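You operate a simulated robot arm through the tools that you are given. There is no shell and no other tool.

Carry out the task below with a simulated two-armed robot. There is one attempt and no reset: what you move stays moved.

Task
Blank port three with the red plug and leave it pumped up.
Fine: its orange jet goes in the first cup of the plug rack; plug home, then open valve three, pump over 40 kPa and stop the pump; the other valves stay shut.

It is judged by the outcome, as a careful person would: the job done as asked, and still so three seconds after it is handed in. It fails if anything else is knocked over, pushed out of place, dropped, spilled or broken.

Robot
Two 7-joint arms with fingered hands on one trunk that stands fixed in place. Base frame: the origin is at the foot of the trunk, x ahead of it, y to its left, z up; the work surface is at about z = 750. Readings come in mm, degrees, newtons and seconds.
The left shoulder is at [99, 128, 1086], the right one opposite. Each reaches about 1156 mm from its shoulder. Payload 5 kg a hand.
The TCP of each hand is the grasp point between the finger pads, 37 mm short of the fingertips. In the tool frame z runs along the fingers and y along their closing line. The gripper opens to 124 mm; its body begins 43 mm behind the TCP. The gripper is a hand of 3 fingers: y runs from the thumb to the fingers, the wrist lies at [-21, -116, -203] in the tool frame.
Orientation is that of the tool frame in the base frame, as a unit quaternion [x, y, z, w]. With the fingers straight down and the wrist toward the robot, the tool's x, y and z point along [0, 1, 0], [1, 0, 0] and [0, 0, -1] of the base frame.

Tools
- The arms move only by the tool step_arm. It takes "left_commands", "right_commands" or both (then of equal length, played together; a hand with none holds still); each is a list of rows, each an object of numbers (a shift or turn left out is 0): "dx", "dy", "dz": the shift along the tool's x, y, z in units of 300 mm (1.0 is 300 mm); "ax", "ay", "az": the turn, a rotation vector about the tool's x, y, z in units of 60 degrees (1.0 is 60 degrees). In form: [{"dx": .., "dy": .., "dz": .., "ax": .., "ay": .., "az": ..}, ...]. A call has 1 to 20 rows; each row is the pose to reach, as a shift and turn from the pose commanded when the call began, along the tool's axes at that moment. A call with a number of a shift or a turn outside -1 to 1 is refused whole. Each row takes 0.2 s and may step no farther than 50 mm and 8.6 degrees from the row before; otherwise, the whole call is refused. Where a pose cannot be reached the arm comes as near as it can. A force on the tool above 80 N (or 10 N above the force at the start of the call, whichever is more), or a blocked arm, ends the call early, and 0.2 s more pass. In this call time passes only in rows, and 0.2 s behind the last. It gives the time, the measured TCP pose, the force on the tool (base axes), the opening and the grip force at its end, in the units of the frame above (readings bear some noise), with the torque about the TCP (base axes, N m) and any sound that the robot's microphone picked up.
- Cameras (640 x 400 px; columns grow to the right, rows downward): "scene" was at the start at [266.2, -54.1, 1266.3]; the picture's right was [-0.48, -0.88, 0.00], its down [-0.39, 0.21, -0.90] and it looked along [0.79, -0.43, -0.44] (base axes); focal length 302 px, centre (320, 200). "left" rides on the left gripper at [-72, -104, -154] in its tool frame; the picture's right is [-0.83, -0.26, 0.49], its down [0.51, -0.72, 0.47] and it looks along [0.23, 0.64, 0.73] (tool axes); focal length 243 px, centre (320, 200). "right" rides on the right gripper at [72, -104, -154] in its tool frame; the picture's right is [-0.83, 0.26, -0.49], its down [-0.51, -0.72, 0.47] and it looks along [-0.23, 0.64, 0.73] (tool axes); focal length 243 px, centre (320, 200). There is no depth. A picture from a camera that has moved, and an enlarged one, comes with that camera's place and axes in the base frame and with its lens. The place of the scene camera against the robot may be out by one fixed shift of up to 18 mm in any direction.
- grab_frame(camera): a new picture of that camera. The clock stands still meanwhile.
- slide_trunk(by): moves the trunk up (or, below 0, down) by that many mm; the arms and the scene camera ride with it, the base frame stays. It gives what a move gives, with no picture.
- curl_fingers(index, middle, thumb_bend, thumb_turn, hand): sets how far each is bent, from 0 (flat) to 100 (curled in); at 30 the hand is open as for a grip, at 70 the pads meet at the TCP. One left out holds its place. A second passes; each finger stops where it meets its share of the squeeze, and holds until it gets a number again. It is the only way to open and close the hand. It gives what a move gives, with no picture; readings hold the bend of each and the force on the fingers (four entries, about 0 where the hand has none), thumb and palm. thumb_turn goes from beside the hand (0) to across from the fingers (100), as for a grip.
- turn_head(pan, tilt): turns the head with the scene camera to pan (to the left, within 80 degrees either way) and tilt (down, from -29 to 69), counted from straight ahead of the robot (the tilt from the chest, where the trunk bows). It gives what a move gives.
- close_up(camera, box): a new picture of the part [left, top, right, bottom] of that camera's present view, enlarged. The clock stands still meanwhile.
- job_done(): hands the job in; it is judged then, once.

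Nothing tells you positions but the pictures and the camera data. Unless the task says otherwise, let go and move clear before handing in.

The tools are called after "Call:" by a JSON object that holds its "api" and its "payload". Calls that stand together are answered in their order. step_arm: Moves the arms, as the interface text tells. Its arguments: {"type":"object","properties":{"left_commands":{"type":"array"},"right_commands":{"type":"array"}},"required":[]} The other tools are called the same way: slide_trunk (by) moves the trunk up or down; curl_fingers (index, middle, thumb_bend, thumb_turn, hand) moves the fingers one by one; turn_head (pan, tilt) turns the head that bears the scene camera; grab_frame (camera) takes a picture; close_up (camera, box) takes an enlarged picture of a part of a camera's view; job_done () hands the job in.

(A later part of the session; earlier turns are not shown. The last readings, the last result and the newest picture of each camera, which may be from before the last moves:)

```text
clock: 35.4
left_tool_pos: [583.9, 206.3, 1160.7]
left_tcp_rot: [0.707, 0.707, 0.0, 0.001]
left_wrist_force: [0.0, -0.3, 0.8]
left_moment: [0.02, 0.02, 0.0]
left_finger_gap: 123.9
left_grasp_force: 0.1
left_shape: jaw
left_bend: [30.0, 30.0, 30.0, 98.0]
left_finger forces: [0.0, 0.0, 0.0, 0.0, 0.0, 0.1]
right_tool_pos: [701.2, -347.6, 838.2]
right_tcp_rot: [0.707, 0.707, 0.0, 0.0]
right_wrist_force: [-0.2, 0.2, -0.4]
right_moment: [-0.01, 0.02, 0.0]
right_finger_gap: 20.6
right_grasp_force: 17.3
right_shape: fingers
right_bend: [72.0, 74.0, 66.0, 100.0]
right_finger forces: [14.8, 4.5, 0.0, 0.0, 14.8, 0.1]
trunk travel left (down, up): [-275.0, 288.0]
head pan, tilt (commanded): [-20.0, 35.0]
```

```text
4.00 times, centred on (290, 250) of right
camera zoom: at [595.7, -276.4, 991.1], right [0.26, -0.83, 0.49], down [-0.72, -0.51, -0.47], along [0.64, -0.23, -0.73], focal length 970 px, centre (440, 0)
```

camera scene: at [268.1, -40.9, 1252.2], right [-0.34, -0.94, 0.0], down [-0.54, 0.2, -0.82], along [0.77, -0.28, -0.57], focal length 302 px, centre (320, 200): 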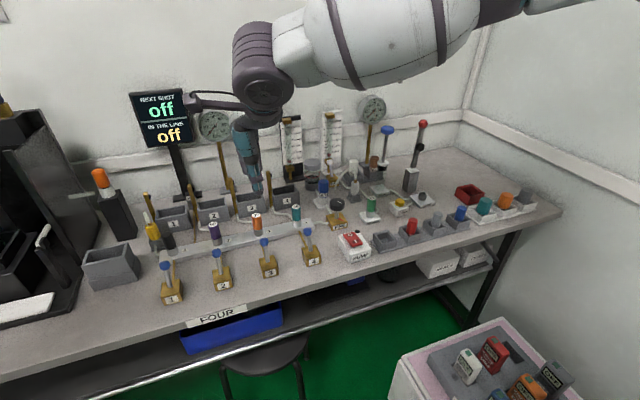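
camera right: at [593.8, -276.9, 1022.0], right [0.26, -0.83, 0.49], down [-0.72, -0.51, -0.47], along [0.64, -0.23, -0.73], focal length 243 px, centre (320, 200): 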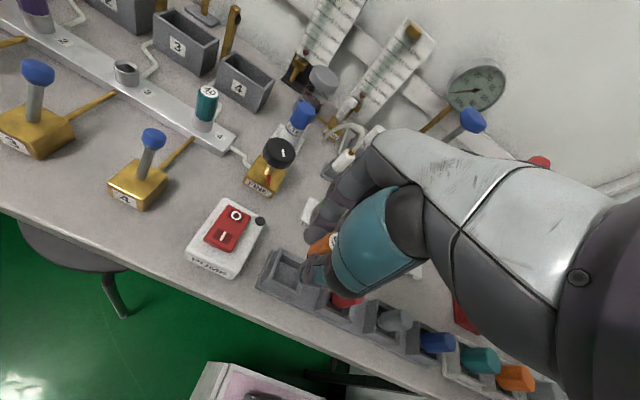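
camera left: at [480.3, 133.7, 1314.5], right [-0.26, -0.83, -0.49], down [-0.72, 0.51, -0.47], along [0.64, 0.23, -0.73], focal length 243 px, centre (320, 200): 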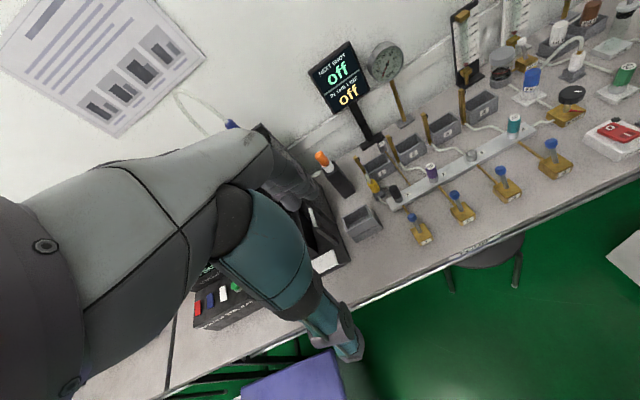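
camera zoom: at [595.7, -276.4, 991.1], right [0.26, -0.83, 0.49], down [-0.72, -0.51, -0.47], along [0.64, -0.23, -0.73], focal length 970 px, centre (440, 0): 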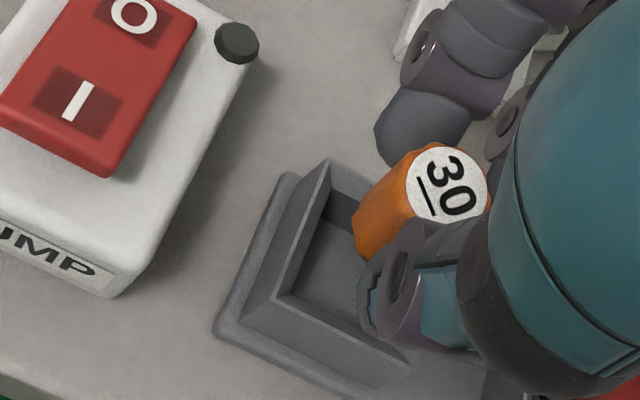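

The spigot is at rim height and centred in the cup. Lowering the last 20 mm slowly.

Call:
{"api": "step_arm", "payload": {"right_commands": [{"dz": 0.02}, {"dz": 0.035}, {"dz": 0.05}, {"dz": 0.06}, {"dz": 0.06}]}}

Call:
{"api": "close_up", "payload": {"camera": "scene", "box": [350, 190, 420, 260]}}

Call:
{"api": "close_up", "payload": {"camera": "right", "box": [220, 200, 360, 300]}}

```text
clock: 36.6
left_tool_pos: [584.3, 207.1, 1160.6]
left_tcp_rot: [0.707, 0.707, 0.0, 0.001]
left_wrist_force: [0.8, 0.0, 0.0]
left_moment: [0.01, -0.02, 0.01]
left_finger_gap: 124.0
left_grasp_force: 0.0
left_shape: jaw
left_bend: [30.0, 30.0, 30.0, 98.0]
left_finger forces: [0.0, 0.0, 0.0, 0.1, 0.1, 0.1]
right_tool_pos: [701.2, -347.5, 820.3]
right_tcp_rot: [0.707, 0.707, 0.0, 0.0]
right_wrist_force: [-0.4, 0.2, 1.8]
right_moment: [-0.01, 0.05, 0.01]
right_finger_gap: 20.8
right_grasp_force: 17.3
right_shape: fingers
right_bend: [72.0, 74.0, 66.0, 100.0]
right_finger forces: [15.1, 4.5, 0.1, 0.0, 14.9, 0.0]
trunk travel left (down, up): [-275.0, 288.0]
head pan, tilt (commanded): [-20.0, 35.0]
```

```text
5.71 times, centred on (385, 225) of scene
camera zoom: at [268.1, -40.4, 1252.2], right [-0.34, -0.94, 0.0], down [-0.54, 0.2, -0.82], along [0.77, -0.28, -0.57], focal length 1728 px, centre (-51, 57)
```

zoom: 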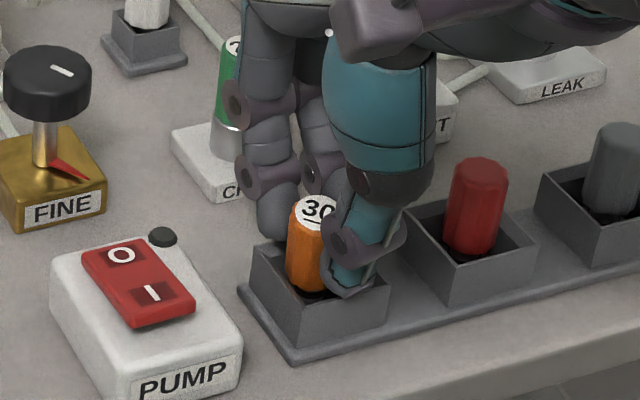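

```text
4.00 times, centred on (290, 250) of right
camera zoom: at [595.6, -276.0, 972.8], right [0.26, -0.83, 0.49], down [-0.72, -0.51, -0.47], along [0.64, -0.23, -0.73], focal length 970 px, centre (440, 0)
```

zoom: 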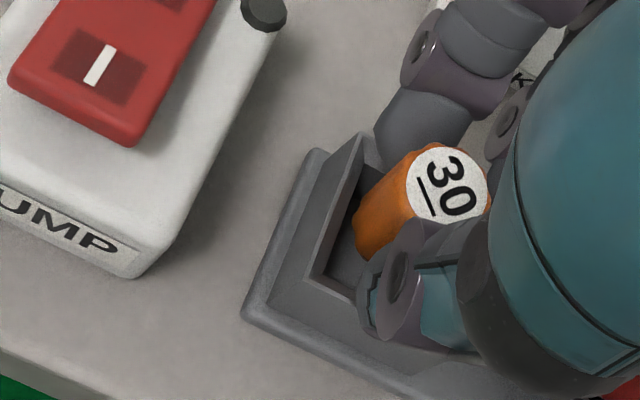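

The jet is well inside the cup with its end touching the floor. I'll raise 3 mm for finger clearance over the rim and open gently.

Call:
{"api": "step_arm", "payload": {"right_commands": [{"dz": -0.01}, {"dz": -0.01}]}}

Call:
{"api": "curl_fingers", "payload": {"hand": "right", "index": 60, "middle": 60, "thumb_bend": 56}}

Call:
{"api": "close_up", "payload": {"camera": "scene", "box": [350, 190, 420, 260]}}

Call:
{"api": "close_up", "payload": {"camera": "right", "box": [220, 200, 360, 300]}}

```text
clock: 37.2
left_tool_pos: [585.4, 205.8, 1160.1]
left_tcp_rot: [0.707, 0.707, 0.001, 0.0]
left_wrist_force: [0.7, 0.3, 0.8]
left_moment: [0.01, 0.01, 0.02]
left_finger_gap: 123.9
left_grasp_force: 0.0
left_shape: jaw
left_bend: [30.0, 30.0, 30.0, 98.0]
left_finger forces: [0.1, 0.0, 0.1, 0.0, 0.1, 0.0]
right_tool_pos: [700.9, -348.8, 824.0]
right_tcp_rot: [0.708, 0.706, 0.0, 0.0]
right_wrist_force: [-0.4, -0.3, 0.1]
right_moment: [0.0, 0.02, 0.03]
right_finger_gap: 20.7
right_grasp_force: 17.2
right_shape: fingers
right_bend: [72.0, 74.0, 66.0, 100.0]
right_finger forces: [14.9, 4.5, 0.0, 0.1, 14.9, 0.0]
trunk travel left (down, up): [-275.0, 288.0]
head pan, tilt (commanded): [-20.0, 35.0]
```

```text
clock: 38.2
left_tool_pos: [585.3, 206.8, 1160.4]
left_tcp_rot: [0.707, 0.707, 0.001, 0.0]
left_wrist_force: [-0.7, -0.4, 0.4]
left_moment: [0.04, -0.01, -0.01]
left_finger_gap: 123.8
left_grasp_force: 0.1
left_shape: jaw
left_bend: [30.0, 30.0, 30.0, 98.0]
left_finger forces: [0.0, 0.1, 0.0, 0.0, 0.1, 0.1]
right_tool_pos: [700.8, -348.8, 822.5]
right_tcp_rot: [0.708, 0.707, 0.0, 0.0]
right_wrist_force: [-0.2, -0.6, -0.2]
right_moment: [0.03, -0.02, 0.04]
right_finger_gap: 42.4
right_grasp_force: 0.0
right_shape: fingers
right_bend: [60.0, 60.0, 56.0, 100.0]
right_finger forces: [0.0, 0.1, 0.0, 0.0, 0.0, 0.0]
trunk travel left (down, up): [-275.0, 288.0]
head pan, tilt (commanded): [-20.0, 35.0]
```

```text
5.71 times, centred on (385, 225) of scene
camera zoom: at [268.2, -40.5, 1252.1], right [-0.34, -0.94, 0.0], down [-0.54, 0.2, -0.82], along [0.77, -0.28, -0.57], focal length 1728 px, centre (-51, 57)
```

zoom: 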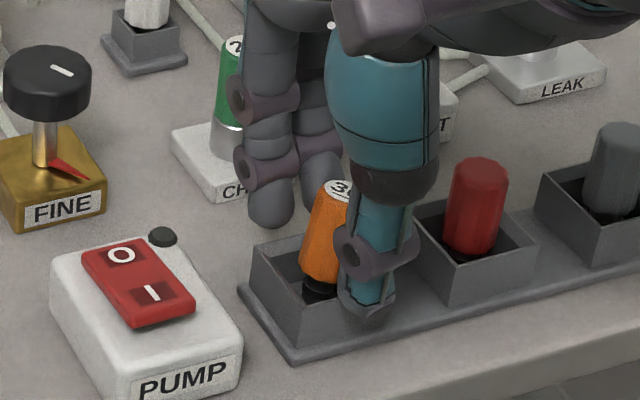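

```text
4.00 times, centred on (290, 250) of right
camera zoom: at [595.2, -276.1, 975.4], right [0.26, -0.83, 0.49], down [-0.72, -0.51, -0.47], along [0.64, -0.23, -0.73], focal length 970 px, centre (440, 0)
```

zoom: 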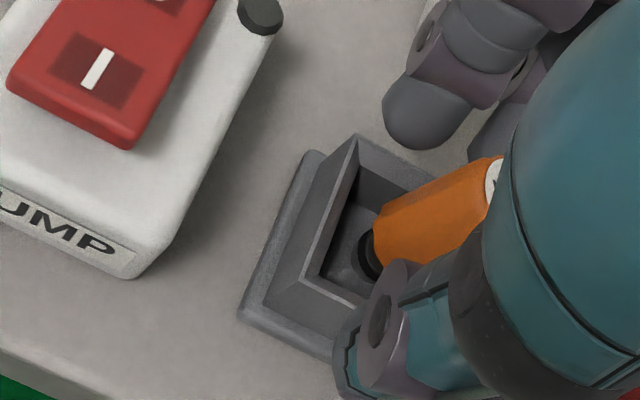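

The jet sits in cup 1, leaning against the wall. Raising the hand straight up to clear it and check.

Call:
{"api": "step_arm", "payload": {"right_commands": [{"dz": -0.03}, {"dz": -0.07}, {"dz": -0.15}, {"dz": -0.25}, {"dz": -0.35}, {"dz": -0.35}]}}

Call:
{"api": "close_up", "payload": {"camera": "scene", "box": [340, 180, 460, 260]}}

Call:
{"api": "close_up", "payload": {"camera": "right", "box": [180, 200, 360, 340]}}

```text
clock: 39.6
left_tool_pos: [584.8, 206.2, 1160.0]
left_tcp_rot: [0.707, 0.707, 0.0, -0.001]
left_wrist_force: [0.1, -0.2, 0.2]
left_moment: [0.05, 0.03, -0.02]
left_finger_gap: 123.6
left_grasp_force: 0.1
left_shape: jaw
left_bend: [30.0, 30.0, 30.0, 98.0]
left_finger forces: [0.0, 0.1, 0.0, 0.0, 0.0, 0.0]
right_tool_pos: [700.6, -350.2, 927.1]
right_tcp_rot: [0.707, 0.707, 0.0, 0.001]
right_wrist_force: [0.2, 0.2, -0.3]
right_moment: [-0.04, 0.0, 0.0]
right_finger_gap: 42.1
right_grasp_force: 0.1
right_shape: fingers
right_bend: [60.0, 60.0, 56.0, 100.0]
right_finger forces: [0.1, 0.0, 0.0, 0.0, 0.0, 0.0]
trunk travel left (down, up): [-275.0, 288.0]
head pan, tilt (commanded): [-20.0, 35.0]
```

```text
5.00 times, centred on (400, 220) of scene
camera zoom: at [268.7, -40.7, 1252.0], right [-0.34, -0.94, 0.0], down [-0.54, 0.2, -0.82], along [0.77, -0.28, -0.57], focal length 1512 px, centre (-80, 100)
```

zoom: 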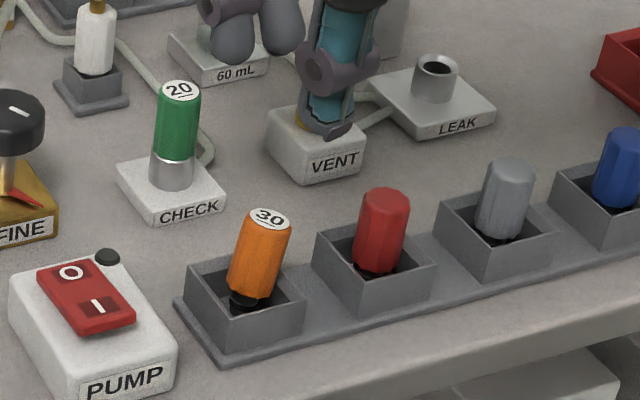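

```text
2.86 times, centred on (270, 270) of right
camera zoom: at [595.0, -278.1, 1078.8], right [0.26, -0.83, 0.49], down [-0.72, -0.51, -0.47], along [0.64, -0.23, -0.73], focal length 693 px, centre (463, 0)
```

zoom: 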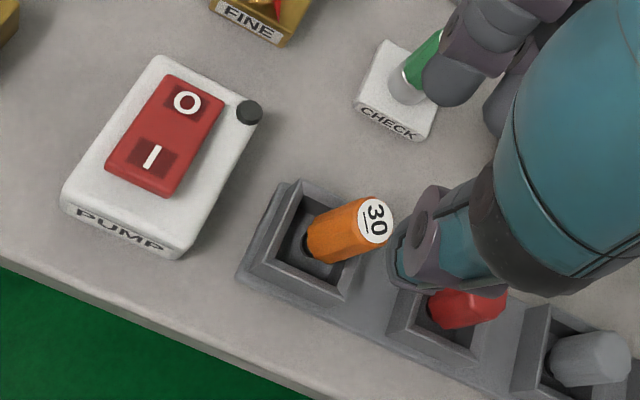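

The orange jet rests in the first cup. Next the red plug: moving over it at the same height and measuring.

Call:
{"api": "step_arm", "payload": {"right_commands": [{"dx": -0.1, "dy": -0.004}, {"dx": -0.2, "dy": -0.009}, {"dx": -0.227, "dy": -0.009}, {"dx": -0.227, "dy": -0.009}, {"dx": -0.227, "dy": -0.009}]}}

Call:
{"api": "close_up", "payload": {"camera": "right", "box": [200, 200, 360, 320]}}

Call:
{"api": "close_up", "payload": {"camera": "scene", "box": [360, 160, 460, 260]}}

```text
clock: 40.8
left_tool_pos: [583.2, 206.8, 1160.4]
left_tcp_rot: [0.707, 0.707, 0.0, 0.0]
left_wrist_force: [0.5, 0.5, 0.1]
left_moment: [0.03, 0.01, 0.01]
left_finger_gap: 124.1
left_grasp_force: 0.1
left_shape: jaw
left_bend: [30.0, 30.0, 30.0, 98.0]
left_finger forces: [0.0, 0.1, 0.0, 0.0, 0.1, 0.1]
right_tool_pos: [698.6, -418.3, 927.7]
right_tcp_rot: [0.707, 0.707, 0.0, 0.0]
right_wrist_force: [-0.5, -0.1, 0.2]
right_moment: [-0.01, 0.02, -0.01]
right_finger_gap: 42.0
right_grasp_force: 0.0
right_shape: fingers
right_bend: [60.0, 60.0, 56.0, 100.0]
right_finger forces: [0.0, 0.0, 0.0, 0.0, 0.1, 0.0]
trunk travel left (down, up): [-275.0, 288.0]
head pan, tilt (commanded): [-20.0, 35.0]
```

```text
3.33 times, centred on (280, 260) of right
camera zoom: at [593.0, -345.9, 1079.9], right [0.26, -0.83, 0.49], down [-0.72, -0.51, -0.47], along [0.64, -0.23, -0.73], focal length 809 px, centre (453, 0)
```

zoom: 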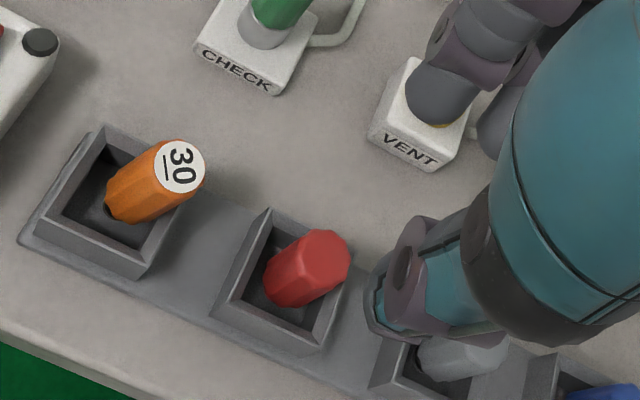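

```text
4.00 times, centred on (410, 210) of scene
camera zoom: at [268.2, -40.3, 1252.1], right [-0.34, -0.94, 0.0], down [-0.54, 0.2, -0.82], along [0.77, -0.28, -0.57], focal length 1210 px, centre (-40, 160)
```

zoom: 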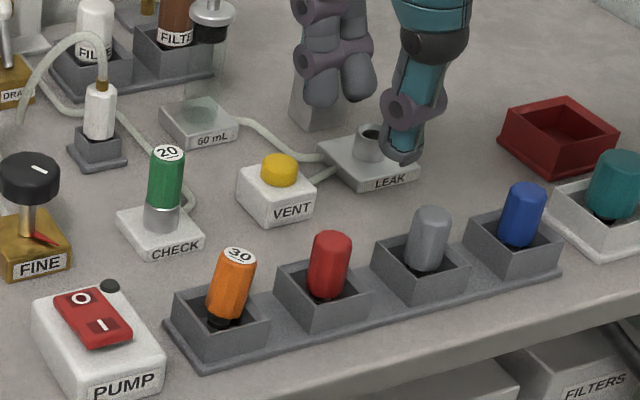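

The red plug's top is near (702, -421, 801), standing upright in cup 2 with its rim at about 776. Lowering partway above it and re-checking alignment.

Call:
{"api": "step_arm", "payload": {"right_commands": [{"dx": -0.0105, "dy": 0.01, "dz": 0.08}, {"dx": -0.0105, "dy": 0.01, "dz": 0.16}, {"dx": -0.0105, "dy": 0.01, "dz": 0.21}, {"dx": -0.0105, "dy": 0.01, "dz": 0.21}, {"dx": -0.0105, "dy": 0.01, "dz": 0.21}]}}

Call:
{"api": "close_up", "payload": {"camera": "right", "box": [220, 200, 380, 320]}}

Call:
{"api": "close_up", "payload": {"camera": "scene", "box": [370, 170, 450, 260]}}

```text
clock: 42.0
left_tool_pos: [584.9, 206.7, 1160.4]
left_tcp_rot: [0.707, 0.707, -0.001, 0.0]
left_wrist_force: [-0.2, 0.0, 0.0]
left_moment: [0.01, 0.0, -0.02]
left_finger_gap: 123.9
left_grasp_force: 0.0
left_shape: jaw
left_bend: [30.0, 30.0, 30.0, 98.0]
left_finger forces: [0.1, 0.0, 0.0, 0.0, 0.0, 0.1]
right_tool_pos: [701.3, -420.6, 862.4]
right_tcp_rot: [0.707, 0.707, 0.0, 0.0]
right_wrist_force: [0.3, 0.6, -0.6]
right_moment: [-0.04, 0.01, 0.01]
right_finger_gap: 42.2
right_grasp_force: 0.0
right_shape: fingers
right_bend: [60.0, 60.0, 56.0, 100.0]
right_finger forces: [0.1, 0.0, 0.1, 0.1, 0.1, 0.0]
trunk travel left (down, up): [-275.0, 288.0]
head pan, tilt (commanded): [-20.0, 35.0]
```

```text
3.33 times, centred on (300, 260) of right
camera zoom: at [596.3, -347.7, 1015.0], right [0.26, -0.83, 0.49], down [-0.72, -0.51, -0.47], along [0.64, -0.23, -0.73], focal length 809 px, centre (387, 0)
```

zoom: 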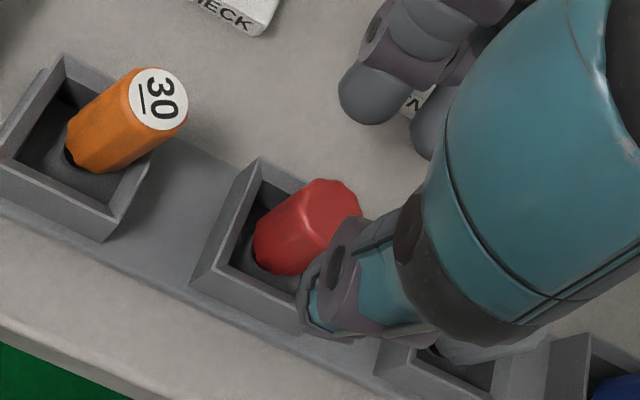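

```text
4.44 times, centred on (410, 215) of scene
camera zoom: at [268.2, -40.5, 1252.1], right [-0.34, -0.94, 0.0], down [-0.54, 0.2, -0.82], along [0.77, -0.28, -0.57], focal length 1344 px, centre (-80, 133)
```

zoom: 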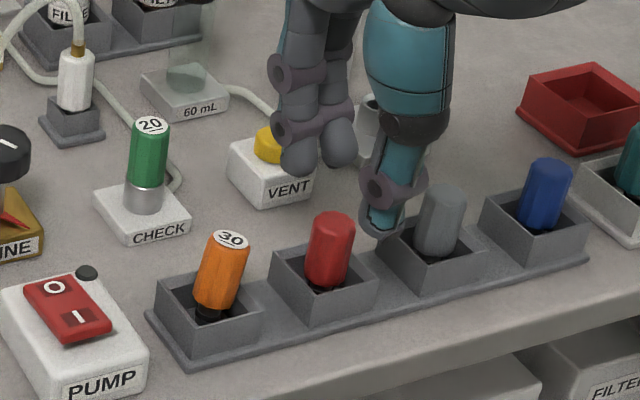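

The plug is centred under the grasp point and the fingers will clear the VENT block. Lowering to fingertips just above the rim.

Call:
{"api": "step_arm", "payload": {"right_commands": [{"dz": 0.05}, {"dz": 0.1}, {"dz": 0.13}, {"dz": 0.143}, {"dz": 0.143}, {"dz": 0.143}]}}

Call:
{"api": "close_up", "payload": {"camera": "right", "box": [220, 200, 380, 320]}}

Call:
{"api": "close_up", "payload": {"camera": "scene", "box": [370, 190, 450, 260]}}

```text
clock: 43.4
left_tool_pos: [583.9, 206.9, 1159.7]
left_tcp_rot: [0.707, 0.707, 0.0, -0.001]
left_wrist_force: [-0.9, -0.4, 0.7]
left_moment: [0.0, -0.03, -0.02]
left_finger_gap: 124.0
left_grasp_force: 0.0
left_shape: jaw
left_bend: [30.0, 30.0, 30.0, 98.0]
left_finger forces: [0.0, 0.0, 0.0, 0.1, 0.1, 0.1]
right_tool_pos: [700.9, -420.9, 820.7]
right_tcp_rot: [0.707, 0.707, 0.0, 0.0]
right_wrist_force: [-0.1, 0.5, 1.3]
right_moment: [-0.03, -0.01, 0.01]
right_finger_gap: 42.6
right_grasp_force: 0.1
right_shape: fingers
right_bend: [60.0, 60.0, 56.0, 100.0]
right_finger forces: [0.0, 0.1, 0.0, 0.0, 0.0, 0.0]
trunk travel left (down, up): [-275.0, 288.0]
head pan, tilt (commanded): [-20.0, 35.0]
```

```text
3.33 times, centred on (300, 260) of right
camera zoom: at [595.3, -348.0, 973.6], right [0.26, -0.83, 0.49], down [-0.72, -0.51, -0.47], along [0.64, -0.23, -0.73], focal length 809 px, centre (387, 0)
```

zoom: 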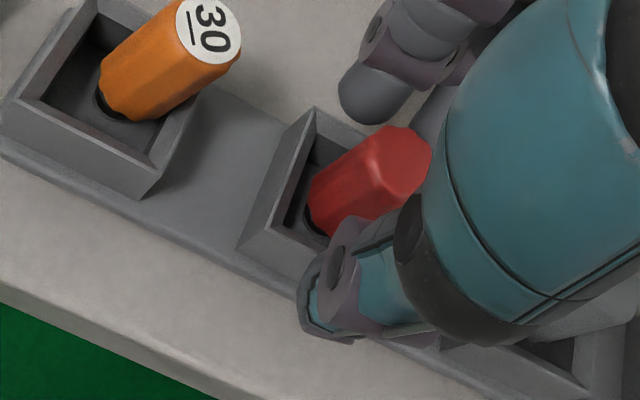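

```text
5.71 times, centred on (410, 225) of scene
camera zoom: at [268.2, -40.5, 1252.1], right [-0.34, -0.94, 0.0], down [-0.54, 0.2, -0.82], along [0.77, -0.28, -0.57], focal length 1728 px, centre (-194, 57)
```

zoom: 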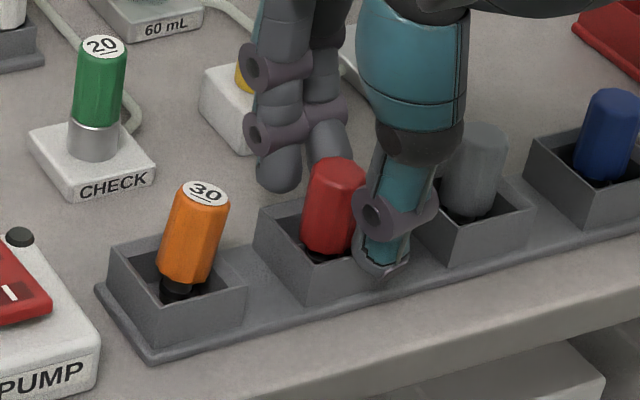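

Aligned and clear. Closing on the red plug.

Call:
{"api": "curl_fingers", "payload": {"hand": "right", "index": 75, "middle": 75, "thumb_bend": 75}}

Call:
{"api": "close_up", "payload": {"camera": "right", "box": [220, 200, 380, 320]}}

Call:
{"api": "close_up", "payload": {"camera": "scene", "box": [370, 190, 450, 260]}}

```text
clock: 44.4
left_tool_pos: [585.6, 206.1, 1160.4]
left_tcp_rot: [0.707, 0.707, -0.001, 0.0]
left_wrist_force: [-0.3, -0.1, -0.3]
left_moment: [0.02, 0.02, -0.06]
left_finger_gap: 123.6
left_grasp_force: 0.1
left_shape: jaw
left_bend: [30.0, 30.0, 30.0, 98.0]
left_finger forces: [0.0, 0.0, 0.0, 0.0, 0.0, 0.1]
right_tool_pos: [701.5, -421.3, 821.4]
right_tcp_rot: [0.707, 0.707, 0.001, 0.0]
right_wrist_force: [0.0, 0.4, 0.4]
right_moment: [0.01, 0.03, -0.03]
right_finger_gap: 19.5
right_grasp_force: 21.5
right_shape: fingers
right_bend: [73.0, 74.0, 65.0, 100.0]
right_finger forces: [14.8, 9.4, 0.0, 0.0, 18.4, 0.1]
trunk travel left (down, up): [-275.0, 288.0]
head pan, tilt (commanded): [-20.0, 35.0]
```

```text
3.33 times, centred on (300, 260) of right
camera zoom: at [595.3, -347.9, 973.7], right [0.26, -0.83, 0.49], down [-0.72, -0.51, -0.47], along [0.64, -0.23, -0.73], focal length 809 px, centre (387, 0)
```

zoom: 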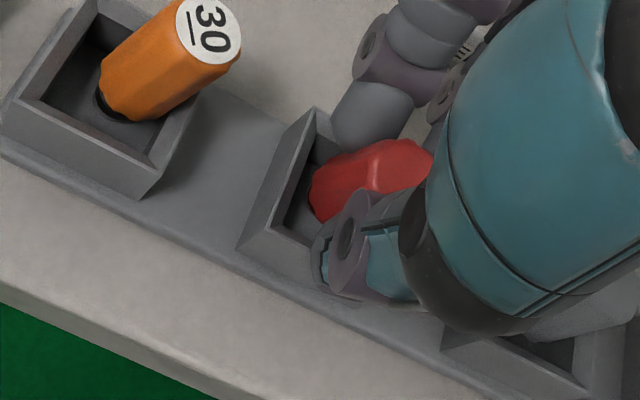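

```text
5.71 times, centred on (410, 225) of scene
camera zoom: at [268.2, -40.5, 1252.1], right [-0.34, -0.94, 0.0], down [-0.54, 0.2, -0.82], along [0.77, -0.28, -0.57], focal length 1728 px, centre (-194, 57)
```

zoom: 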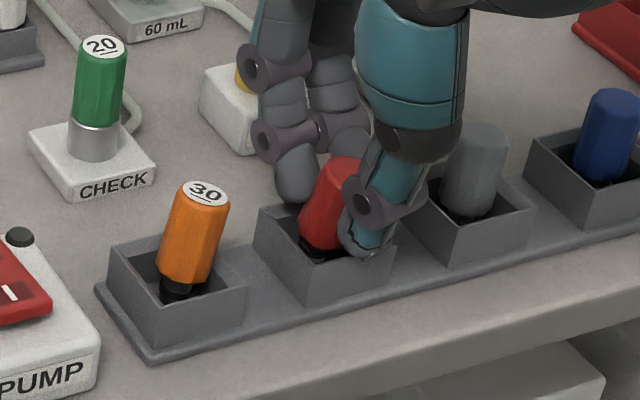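

The red plug is held at about 21 N. Lifting straight up out of the cup.

Call:
{"api": "step_arm", "payload": {"right_commands": [{"dz": -0.03}, {"dz": -0.08}, {"dz": -0.16}, {"dz": -0.28}, {"dz": -0.4}, {"dz": -0.47}, {"dz": -0.47}]}}

Call:
{"api": "close_up", "payload": {"camera": "right", "box": [220, 200, 380, 320]}}

Call:
{"api": "close_up", "payload": {"camera": "scene", "box": [360, 120, 460, 260]}}

```text
clock: 46.0
left_tool_pos: [586.0, 207.3, 1159.4]
left_tcp_rot: [0.707, 0.707, 0.0, 0.0]
left_wrist_force: [-0.1, 0.5, -0.1]
left_moment: [0.02, -0.02, -0.04]
left_finger_gap: 123.4
left_grasp_force: 0.1
left_shape: jaw
left_bend: [30.0, 30.0, 30.0, 98.0]
left_finger forces: [0.1, 0.0, 0.0, 0.0, 0.1, 0.1]
right_tool_pos: [702.7, -420.0, 963.0]
right_tcp_rot: [0.707, 0.707, 0.0, 0.0]
right_wrist_force: [0.1, 0.6, 0.2]
right_moment: [0.01, 0.01, 0.0]
right_finger_gap: 19.3
right_grasp_force: 21.6
right_shape: fingers
right_bend: [73.0, 74.0, 65.0, 100.0]
right_finger forces: [15.1, 9.8, 0.0, 0.0, 18.5, 0.0]
trunk travel left (down, up): [-275.0, 288.0]
head pan, tilt (commanded): [-20.0, 35.0]
```

```text
3.33 times, centred on (300, 260) of right
camera zoom: at [595.8, -347.6, 1115.7], right [0.26, -0.83, 0.49], down [-0.72, -0.51, -0.47], along [0.64, -0.23, -0.73], focal length 809 px, centre (387, 0)
```

zoom: 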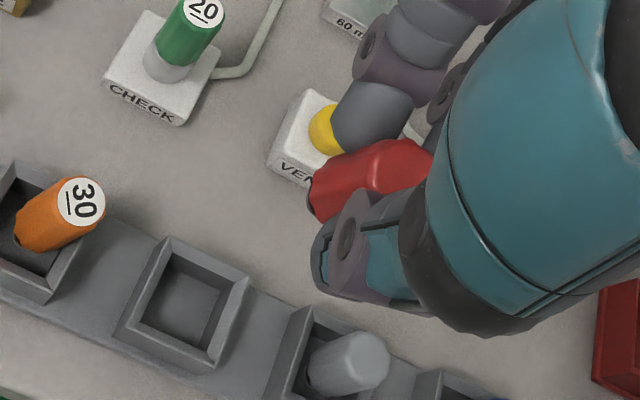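

```text
2.86 times, centred on (410, 190) of scene
camera zoom: at [268.5, -40.6, 1252.0], right [-0.34, -0.94, 0.0], down [-0.54, 0.2, -0.82], along [0.77, -0.28, -0.57], focal length 864 px, centre (63, 229)
```

zoom: 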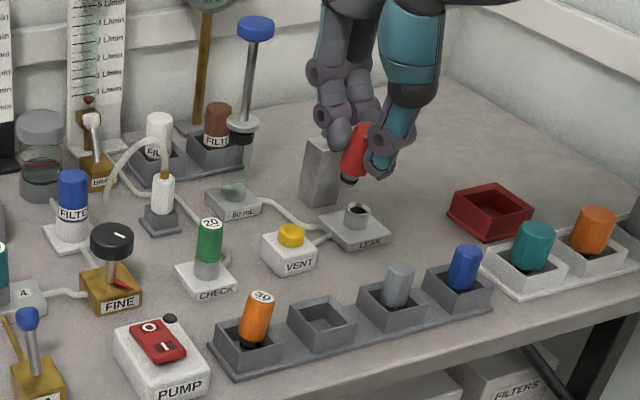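

The plug is up and held. Carrying it to port 3 in two moves, turning the hand to the same 45° as before.

Call:
{"api": "step_arm", "payload": {"right_commands": [{"dx": 0.1}, {"dx": 0.22}, {"dx": 0.333}, {"dx": 0.333}]}}

Call:
{"api": "step_arm", "payload": {"right_commands": [{"dx": 0.1, "dy": 0.05, "az": -0.094}, {"dx": 0.2, "dy": 0.1, "az": -0.188}, {"dx": 0.3, "dy": 0.15, "az": -0.281}, {"dx": 0.4, "dy": 0.2, "az": -0.375}, {"dx": 0.5, "dy": 0.25, "az": -0.469}, {"dx": 0.6, "dy": 0.3, "az": -0.563}, {"dx": 0.7, "dy": 0.35, "az": -0.656}, {"dx": 0.803, "dy": 0.403, "az": -0.75}, {"dx": 0.803, "dy": 0.403, "az": -0.75}, {"dx": 0.803, "dy": 0.403, "az": -0.75}, {"dx": 0.803, "dy": 0.403, "az": -0.75}]}}

Call:
{"api": "close_up", "payload": {"camera": "scene", "box": [222, 120, 302, 230]}}

Call:
{"api": "close_up", "payload": {"camera": "left", "box": [420, 60, 530, 170]}}

Call:
{"api": "close_up", "payload": {"camera": "right", "box": [200, 200, 360, 320]}}

```text
clock: 47.0
left_tool_pos: [583.4, 205.0, 1161.2]
left_tcp_rot: [0.707, 0.707, 0.0, 0.0]
left_wrist_force: [0.2, -1.0, 0.4]
left_moment: [0.04, -0.03, -0.01]
left_finger_gap: 123.6
left_grasp_force: 0.0
left_shape: jaw
left_bend: [30.0, 30.0, 30.0, 98.0]
left_finger forces: [0.0, 0.1, 0.0, 0.0, 0.0, 0.0]
right_tool_pos: [700.4, -320.5, 963.8]
right_tcp_rot: [0.707, 0.707, 0.001, -0.001]
right_wrist_force: [-0.1, -0.2, -0.4]
right_moment: [0.02, 0.0, -0.02]
right_finger_gap: 19.1
right_grasp_force: 21.2
right_shape: fingers
right_bend: [73.0, 74.0, 65.0, 100.0]
right_finger forces: [15.2, 9.6, 0.1, 0.0, 18.4, 0.1]
trunk travel left (down, up): [-275.0, 288.0]
head pan, tilt (commanded): [-20.0, 35.0]
```

```text
clock: 49.4
left_tool_pos: [584.9, 207.4, 1161.7]
left_tcp_rot: [0.707, 0.707, 0.0, 0.0]
left_wrist_force: [0.1, 0.9, 0.0]
left_moment: [0.02, 0.02, -0.02]
left_finger_gap: 123.9
left_grasp_force: 0.0
left_shape: jaw
left_bend: [30.0, 30.0, 30.0, 98.0]
left_finger forces: [0.0, 0.0, 0.0, 0.0, 0.0, 0.0]
right_tool_pos: [823.0, -79.0, 962.7]
right_tcp_rot: [0.383, 0.924, 0.0, -0.001]
right_wrist_force: [0.3, 0.0, -0.1]
right_moment: [0.0, 0.0, -0.02]
right_finger_gap: 19.3
right_grasp_force: 21.2
right_shape: fingers
right_bend: [73.0, 74.0, 65.0, 100.0]
right_finger forces: [15.4, 9.8, 0.0, 0.0, 18.4, 0.1]
trunk travel left (down, up): [-275.0, 288.0]
head pan, tilt (commanded): [-20.0, 35.0]
```

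```text
3.64 times, centred on (262, 175) of scene
camera zoom: at [268.3, -40.6, 1252.1], right [-0.34, -0.94, 0.0], down [-0.54, 0.2, -0.82], along [0.77, -0.28, -0.57], focal length 1100 px, centre (531, 291)
```

zoom: 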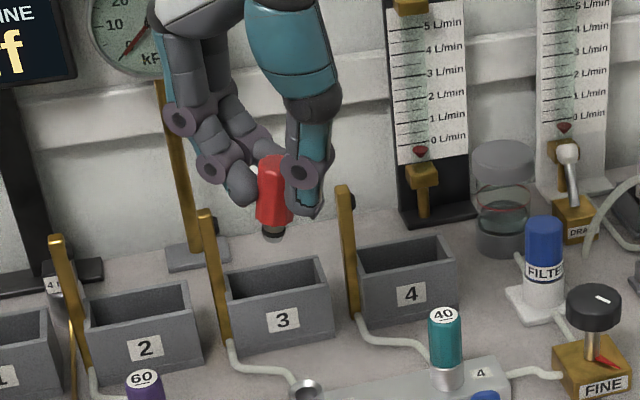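

```text
3.64 times, centred on (475, 115) of left
camera zoom: at [480.6, 133.8, 1314.3], right [-0.26, -0.83, -0.49], down [-0.72, 0.51, -0.47], along [0.64, 0.23, -0.73], focal length 882 px, centre (-244, 509)
```

zoom: 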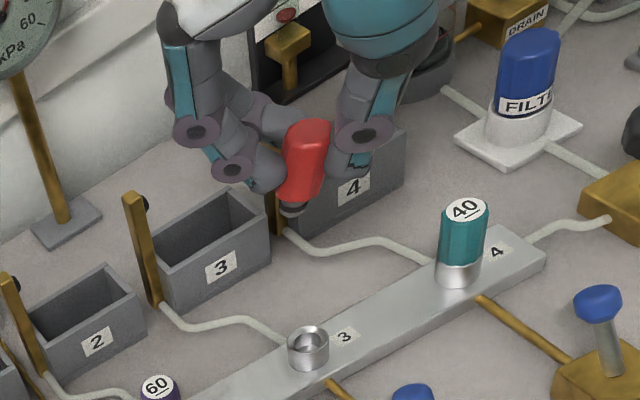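

```text
3.33 times, centred on (280, 260) of right
camera zoom: at [696.9, -100.9, 1115.5], right [0.77, -0.4, 0.49], down [-0.15, -0.87, -0.47], along [0.62, 0.29, -0.73], focal length 809 px, centre (453, 0)
```

zoom: 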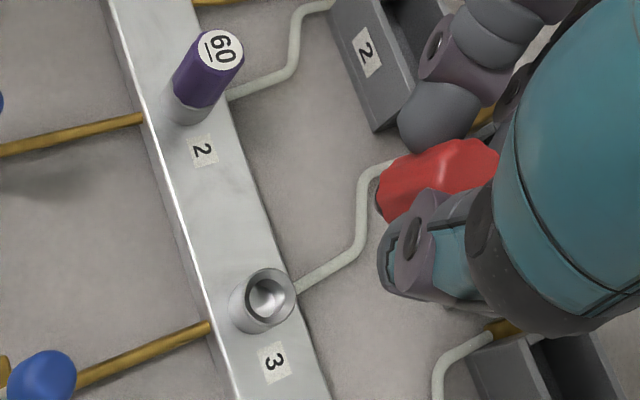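

The red plug hangs tilted about 10° with its lower end toward +y, in both the head and left-wrist views. I'll tilt the hand by that amount to bring the plug vertical before inserting.

Call:
{"api": "step_arm", "payload": {"right_commands": [{"ax": 0.06, "ay": -0.06}, {"ax": 0.118, "ay": -0.118}, {"ax": 0.118, "ay": -0.118}, {"ax": 0.118, "ay": -0.118}]}}

Call:
{"api": "close_up", "payload": {"camera": "scene", "box": [232, 140, 292, 220]}}

Call:
{"api": "close_up", "payload": {"camera": "left", "box": [430, 70, 520, 160]}}

Call:
{"api": "close_up", "payload": {"camera": "right", "box": [200, 200, 360, 320]}}

```text
clock: 50.4
left_tool_pos: [585.2, 207.5, 1160.6]
left_tcp_rot: [0.707, 0.707, 0.001, -0.001]
left_wrist_force: [-0.5, 0.0, 0.6]
left_moment: [0.01, 0.02, 0.04]
left_finger_gap: 123.8
left_grasp_force: 0.2
left_shape: jaw
left_bend: [30.0, 30.0, 30.0, 98.0]
left_finger forces: [0.0, 0.0, 0.1, 0.0, 0.0, 0.1]
right_tool_pos: [823.1, -79.4, 964.9]
right_tcp_rot: [0.381, 0.921, -0.081, 0.033]
right_wrist_force: [-0.6, -0.1, -0.4]
right_moment: [-0.01, -0.01, 0.0]
right_finger_gap: 19.1
right_grasp_force: 21.8
right_shape: fingers
right_bend: [73.0, 74.0, 65.0, 100.0]
right_finger forces: [15.4, 9.7, 0.0, 0.0, 18.3, 0.0]
trunk travel left (down, up): [-275.0, 288.0]
head pan, tilt (commanded): [-20.0, 35.0]
```

```text
5.00 times, centred on (262, 180) of scene
camera zoom: at [268.2, -40.2, 1252.1], right [-0.34, -0.94, 0.0], down [-0.54, 0.2, -0.82], along [0.77, -0.28, -0.57], focal length 1512 px, centre (610, 300)
```

zoom: 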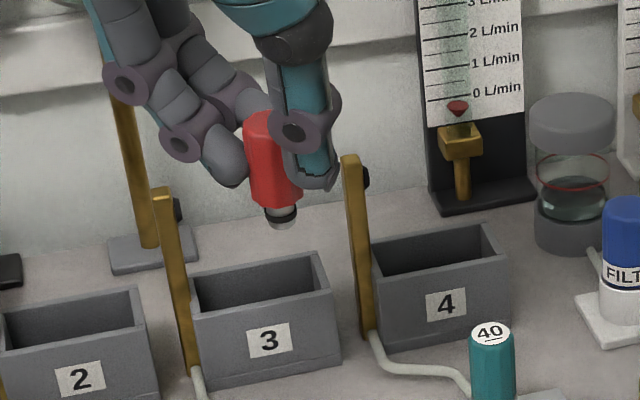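

```text
4.44 times, centred on (475, 115) of left
camera zoom: at [480.4, 134.2, 1314.4], right [-0.26, -0.83, -0.49], down [-0.72, 0.51, -0.47], along [0.64, 0.23, -0.73], focal length 1078 px, centre (-369, 578)
```

zoom: 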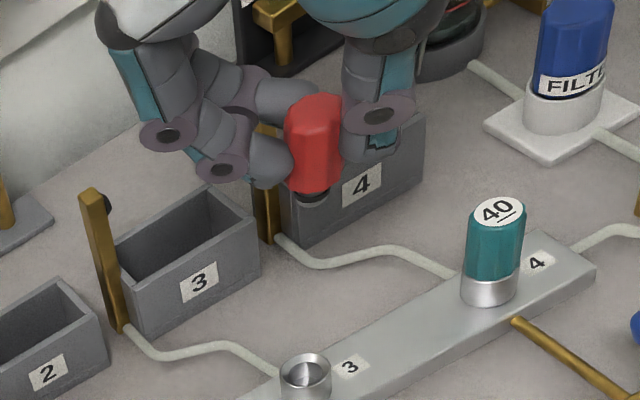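

```text
3.33 times, centred on (280, 260) of right
camera zoom: at [695.9, -74.1, 1117.2], right [0.77, -0.31, 0.56], down [-0.15, -0.94, -0.31], along [0.62, 0.16, -0.77], focal length 809 px, centre (453, 0)
```

zoom: 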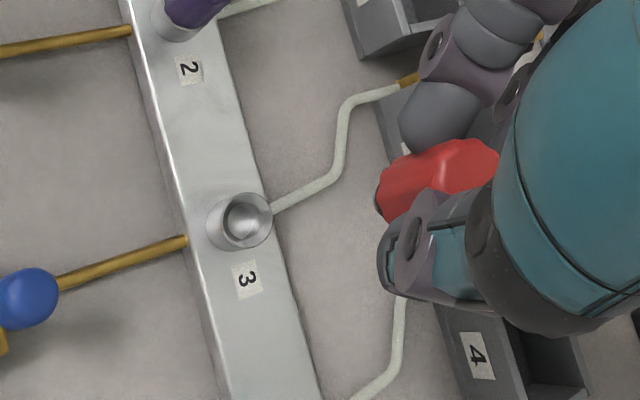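

The plug is now close to vertical; by both views its spigot sits about 5–6 mm short in y of the socket. Shifting that and lowering to about 30 mm above the collar for a closer look.

Call:
{"api": "step_arm", "payload": {"right_commands": [{"dx": 0.013, "dy": 0.013, "dz": -0.0032}, {"dx": 0.028, "dy": 0.028, "dz": 0.11}, {"dx": 0.04, "dy": 0.04, "dz": 0.21}, {"dx": 0.0478, "dy": 0.0478, "dz": 0.2758}, {"dx": 0.0478, "dy": 0.0478, "dz": 0.2758}, {"dx": 0.0478, "dy": 0.0478, "dz": 0.2758}]}}

Call:
{"api": "close_up", "payload": {"camera": "scene", "box": [236, 170, 288, 230]}}

Call:
{"api": "close_up", "payload": {"camera": "left", "box": [430, 100, 510, 170]}}

Call:
{"api": "close_up", "payload": {"camera": "right", "box": [200, 180, 360, 300]}}

```text
clock: 51.8
left_tool_pos: [584.7, 207.0, 1159.1]
left_tcp_rot: [0.706, 0.708, 0.0, 0.0]
left_wrist_force: [0.0, -0.2, 0.4]
left_moment: [-0.01, -0.01, 0.02]
left_finger_gap: 123.7
left_grasp_force: 0.1
left_shape: jaw
left_bend: [30.0, 30.0, 30.0, 98.0]
left_finger forces: [0.1, 0.0, 0.0, 0.1, 0.0, 0.0]
right_tool_pos: [822.5, -73.6, 878.4]
right_tcp_rot: [0.381, 0.92, -0.08, 0.034]
right_wrist_force: [-0.2, 0.6, -1.1]
right_moment: [0.01, 0.01, -0.03]
right_finger_gap: 19.4
right_grasp_force: 22.8
right_shape: fingers
right_bend: [73.0, 74.0, 65.0, 100.0]
right_finger forces: [15.4, 9.9, 0.0, 0.0, 18.3, 0.0]
trunk travel left (down, up): [-275.0, 288.0]
head pan, tilt (commanded): [-20.0, 35.0]
```

```text
6.67 times, centred on (262, 200) of scene
camera zoom: at [268.2, -40.5, 1252.1], right [-0.34, -0.94, 0.0], down [-0.54, 0.2, -0.82], along [0.77, -0.28, -0.57], focal length 2016 px, centre (707, 200)
```

zoom: 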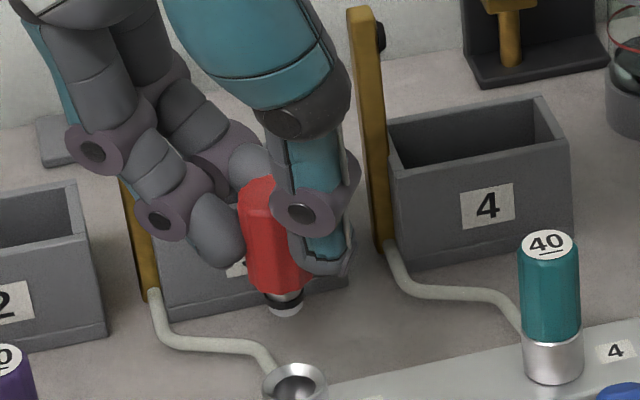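

```text
5.71 times, centred on (470, 135) of left
camera zoom: at [480.5, 133.9, 1314.4], right [-0.26, -0.83, -0.49], down [-0.72, 0.51, -0.47], along [0.64, 0.23, -0.73], focal length 1386 px, centre (-537, 571)
```

zoom: 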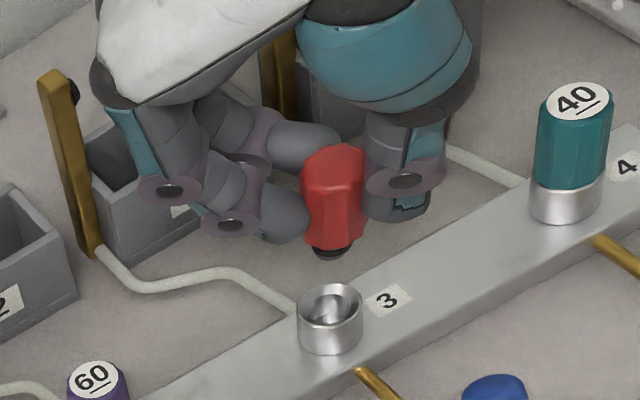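

```text
3.33 times, centred on (280, 240) of right
camera zoom: at [696.6, -69.7, 1032.9], right [0.77, -0.31, 0.55], down [-0.15, -0.94, -0.31], along [0.62, 0.16, -0.77], focal length 809 px, centre (453, 67)
```

zoom: 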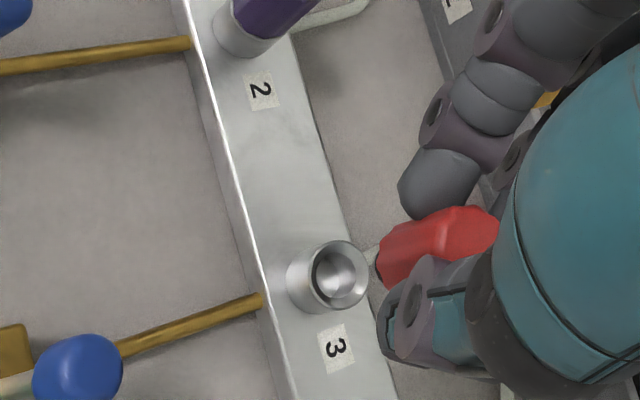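

The plug now looks vertical and nearly aligned. I'll zoom tight in both views to measure the remaining offset.

Call:
{"api": "close_up", "payload": {"camera": "scene", "box": [248, 200, 280, 236]}}

Call:
{"api": "close_up", "payload": {"camera": "left", "box": [456, 124, 492, 166]}}

```text
11.11 times, centred on (264, 218) of scene
camera zoom: at [268.2, -40.5, 1252.1], right [-0.34, -0.94, 0.0], down [-0.54, 0.2, -0.82], along [0.77, -0.28, -0.57], focal length 3361 px, centre (942, 0)
```

zoom: 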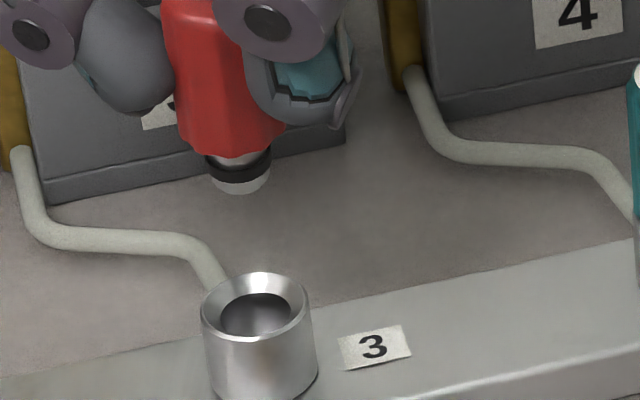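

```text
9.52 times, centred on (474, 145) of left
camera zoom: at [480.5, 133.9, 1314.4], right [-0.26, -0.83, -0.49], down [-0.72, 0.51, -0.47], along [0.64, 0.23, -0.73], focal length 2311 px, centre (-1147, 724)
```

zoom: 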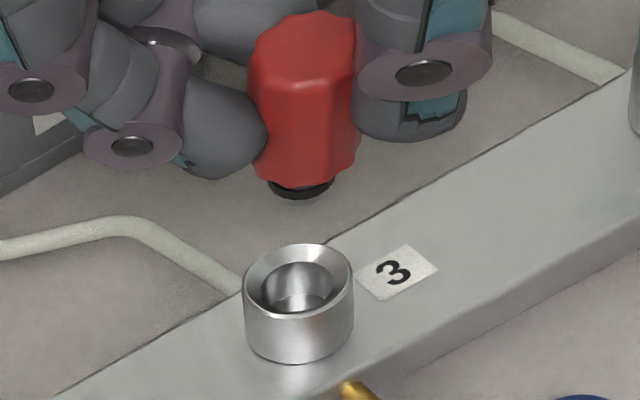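

The measured offset is about 1 mm in both x and y. I'll shift that and lower another 20 mm.

Call:
{"api": "step_arm", "payload": {"right_commands": [{"dx": 0.003, "dy": 0.007, "dz": 0.02}, {"dx": 0.006, "dy": 0.01, "dz": 0.045}, {"dx": 0.0079, "dy": 0.0136, "dz": 0.065}, {"dx": 0.0079, "dy": 0.0136, "dz": 0.065}, {"dx": 0.0079, "dy": 0.0136, "dz": 0.065}]}}

Call:
{"api": "close_up", "payload": {"camera": "scene", "box": [248, 200, 280, 236]}}

Call:
{"api": "close_up", "payload": {"camera": "left", "box": [456, 124, 492, 166]}}

```text
clock: 53.0
left_tool_pos: [584.9, 206.9, 1159.9]
left_tcp_rot: [0.706, 0.708, 0.0, -0.001]
left_wrist_force: [0.4, -0.1, -0.2]
left_moment: [0.02, -0.02, 0.04]
left_finger_gap: 124.0
left_grasp_force: 0.0
left_shape: jaw
left_bend: [30.0, 30.0, 30.0, 98.0]
left_finger forces: [0.1, 0.0, 0.0, 0.0, 0.0, 0.0]
right_tool_pos: [824.2, -73.9, 858.6]
right_tcp_rot: [0.382, 0.92, -0.081, 0.033]
right_wrist_force: [-0.8, 0.0, -0.1]
right_moment: [0.0, 0.04, 0.0]
right_finger_gap: 19.4
right_grasp_force: 21.7
right_shape: fingers
right_bend: [73.0, 74.0, 65.0, 100.0]
right_finger forces: [15.6, 9.9, 0.0, 0.0, 18.4, 0.0]
trunk travel left (down, up): [-275.0, 288.0]
head pan, tilt (commanded): [-20.0, 35.0]
```

```text
11.11 times, centred on (264, 218) of scene
camera zoom: at [268.2, -40.5, 1252.1], right [-0.34, -0.94, 0.0], down [-0.54, 0.2, -0.82], along [0.77, -0.28, -0.57], focal length 3361 px, centre (942, 0)
```

zoom: 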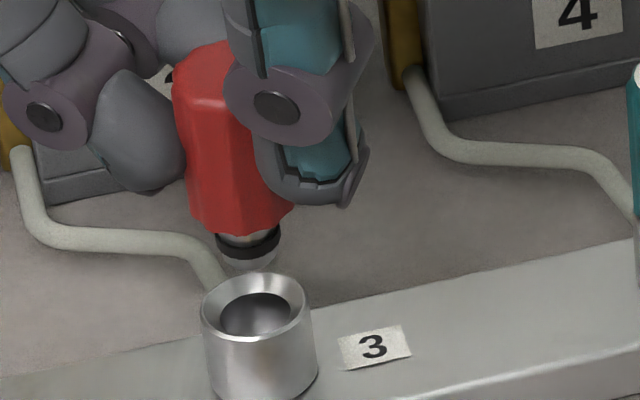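

```text
9.52 times, centred on (474, 145) of left
camera zoom: at [480.5, 133.9, 1314.4], right [-0.26, -0.83, -0.49], down [-0.72, 0.51, -0.47], along [0.64, 0.23, -0.73], focal length 2311 px, centre (-1147, 724)
```

zoom: 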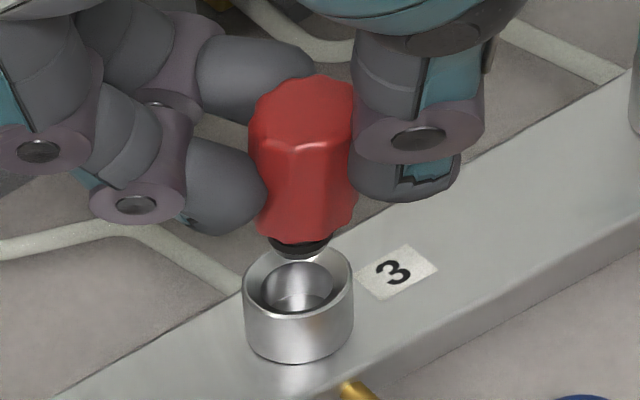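

The spigot is about 14 mm above the collar and centred in both views. Lowering into the funnel.

Call:
{"api": "step_arm", "payload": {"right_commands": [{"dx": 0.003, "dy": 0.003, "dz": 0.015}, {"dx": 0.005, "dy": 0.005, "dz": 0.03}, {"dx": 0.0071, "dy": 0.0071, "dz": 0.0457}, {"dx": 0.0071, "dy": 0.0071, "dz": 0.0457}]}}

Call:
{"api": "close_up", "payload": {"camera": "scene", "box": [248, 200, 280, 236]}}

Call:
{"api": "close_up", "payload": {"camera": "left", "box": [456, 124, 492, 166]}}

```text
clock: 54.0
left_tool_pos: [585.3, 207.1, 1161.3]
left_tcp_rot: [0.707, 0.707, 0.0, 0.0]
left_wrist_force: [-0.3, -0.7, 0.0]
left_moment: [0.0, 0.0, 0.0]
left_finger_gap: 123.5
left_grasp_force: 0.1
left_shape: jaw
left_bend: [30.0, 30.0, 30.0, 98.0]
left_finger forces: [0.0, 0.0, 0.1, 0.0, 0.0, 0.0]
right_tool_pos: [822.1, -73.2, 844.8]
right_tcp_rot: [0.382, 0.92, -0.081, 0.033]
right_wrist_force: [0.0, 0.7, -0.6]
right_moment: [-0.03, 0.0, -0.01]
right_finger_gap: 19.2
right_grasp_force: 21.3
right_shape: fingers
right_bend: [73.0, 74.0, 65.0, 100.0]
right_finger forces: [15.6, 9.9, 0.1, 0.1, 18.4, 0.0]
trunk travel left (down, up): [-275.0, 288.0]
head pan, tilt (commanded): [-20.0, 35.0]
```

```text
11.11 times, centred on (264, 218) of scene
camera zoom: at [268.1, -40.4, 1252.1], right [-0.34, -0.94, 0.0], down [-0.54, 0.2, -0.82], along [0.77, -0.28, -0.57], focal length 3361 px, centre (942, 0)
```

zoom: 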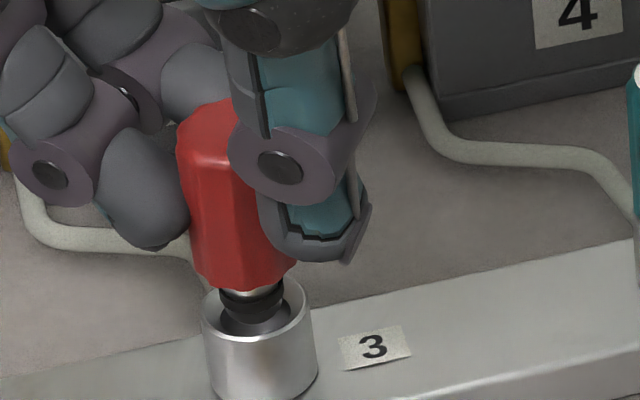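

```text
9.52 times, centred on (474, 145) of left
camera zoom: at [480.4, 133.9, 1314.4], right [-0.26, -0.83, -0.49], down [-0.72, 0.51, -0.47], along [0.64, 0.23, -0.73], focal length 2311 px, centre (-1147, 724)
```

zoom: 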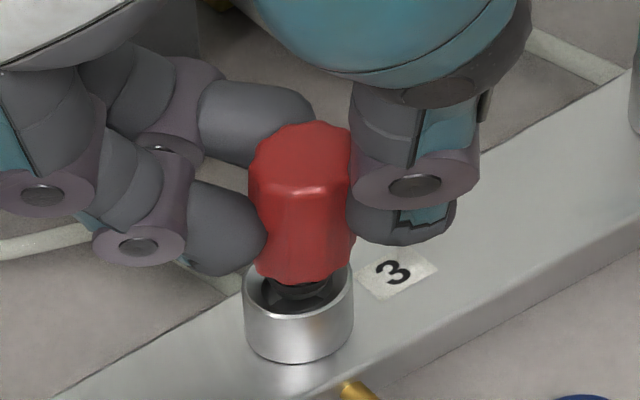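

The spigot is entering the funnel with no contact force. Lowering in small steps.

Call:
{"api": "step_arm", "payload": {"right_commands": [{"dx": 0.0013, "dy": 0.0013, "dz": 0.01}, {"dx": 0.0025, "dy": 0.0025, "dz": 0.0197}, {"dx": 0.0025, "dy": 0.0025, "dz": 0.0197}]}}

Call:
{"api": "close_up", "payload": {"camera": "scene", "box": [248, 200, 280, 236]}}

Call:
{"api": "close_up", "payload": {"camera": "left", "box": [456, 124, 492, 166]}}

```text
clock: 54.8
left_tool_pos: [585.2, 206.9, 1159.9]
left_tcp_rot: [0.707, 0.707, 0.0, -0.001]
left_wrist_force: [-0.7, -1.2, -0.5]
left_moment: [0.0, 0.02, -0.01]
left_finger_gap: 123.8
left_grasp_force: 0.1
left_shape: jaw
left_bend: [30.0, 30.0, 30.0, 98.0]
left_finger forces: [0.1, 0.0, 0.0, 0.0, 0.0, 0.0]
right_tool_pos: [823.9, -72.2, 838.4]
right_tcp_rot: [0.381, 0.92, -0.081, 0.033]
right_wrist_force: [0.1, -0.8, 0.4]
right_moment: [0.0, 0.04, 0.02]
right_finger_gap: 19.2
right_grasp_force: 21.9
right_shape: fingers
right_bend: [73.0, 74.0, 65.0, 100.0]
right_finger forces: [15.6, 10.0, 0.0, 0.0, 18.4, 0.1]
trunk travel left (down, up): [-275.0, 288.0]
head pan, tilt (commanded): [-20.0, 35.0]
```

```text
11.11 times, centred on (264, 218) of scene
camera zoom: at [268.1, -40.5, 1252.1], right [-0.34, -0.94, 0.0], down [-0.54, 0.2, -0.82], along [0.77, -0.28, -0.57], focal length 3361 px, centre (942, 0)
```

zoom: 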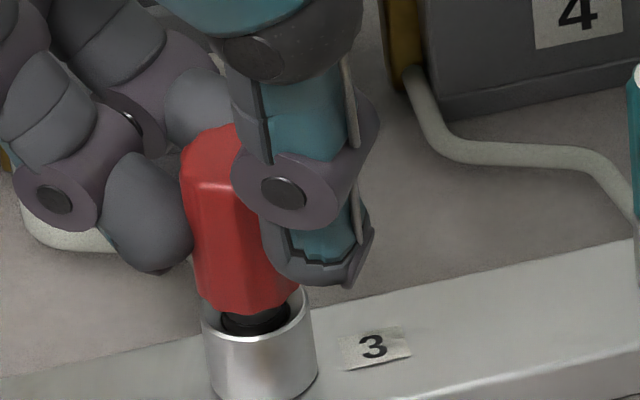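

```text
9.52 times, centred on (474, 145) of left
camera zoom: at [480.4, 133.9, 1314.4], right [-0.26, -0.83, -0.49], down [-0.72, 0.51, -0.47], along [0.64, 0.23, -0.73], focal length 2311 px, centre (-1147, 724)
```

zoom: 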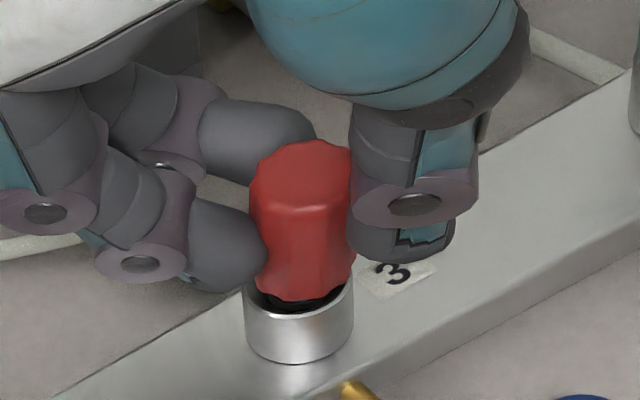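

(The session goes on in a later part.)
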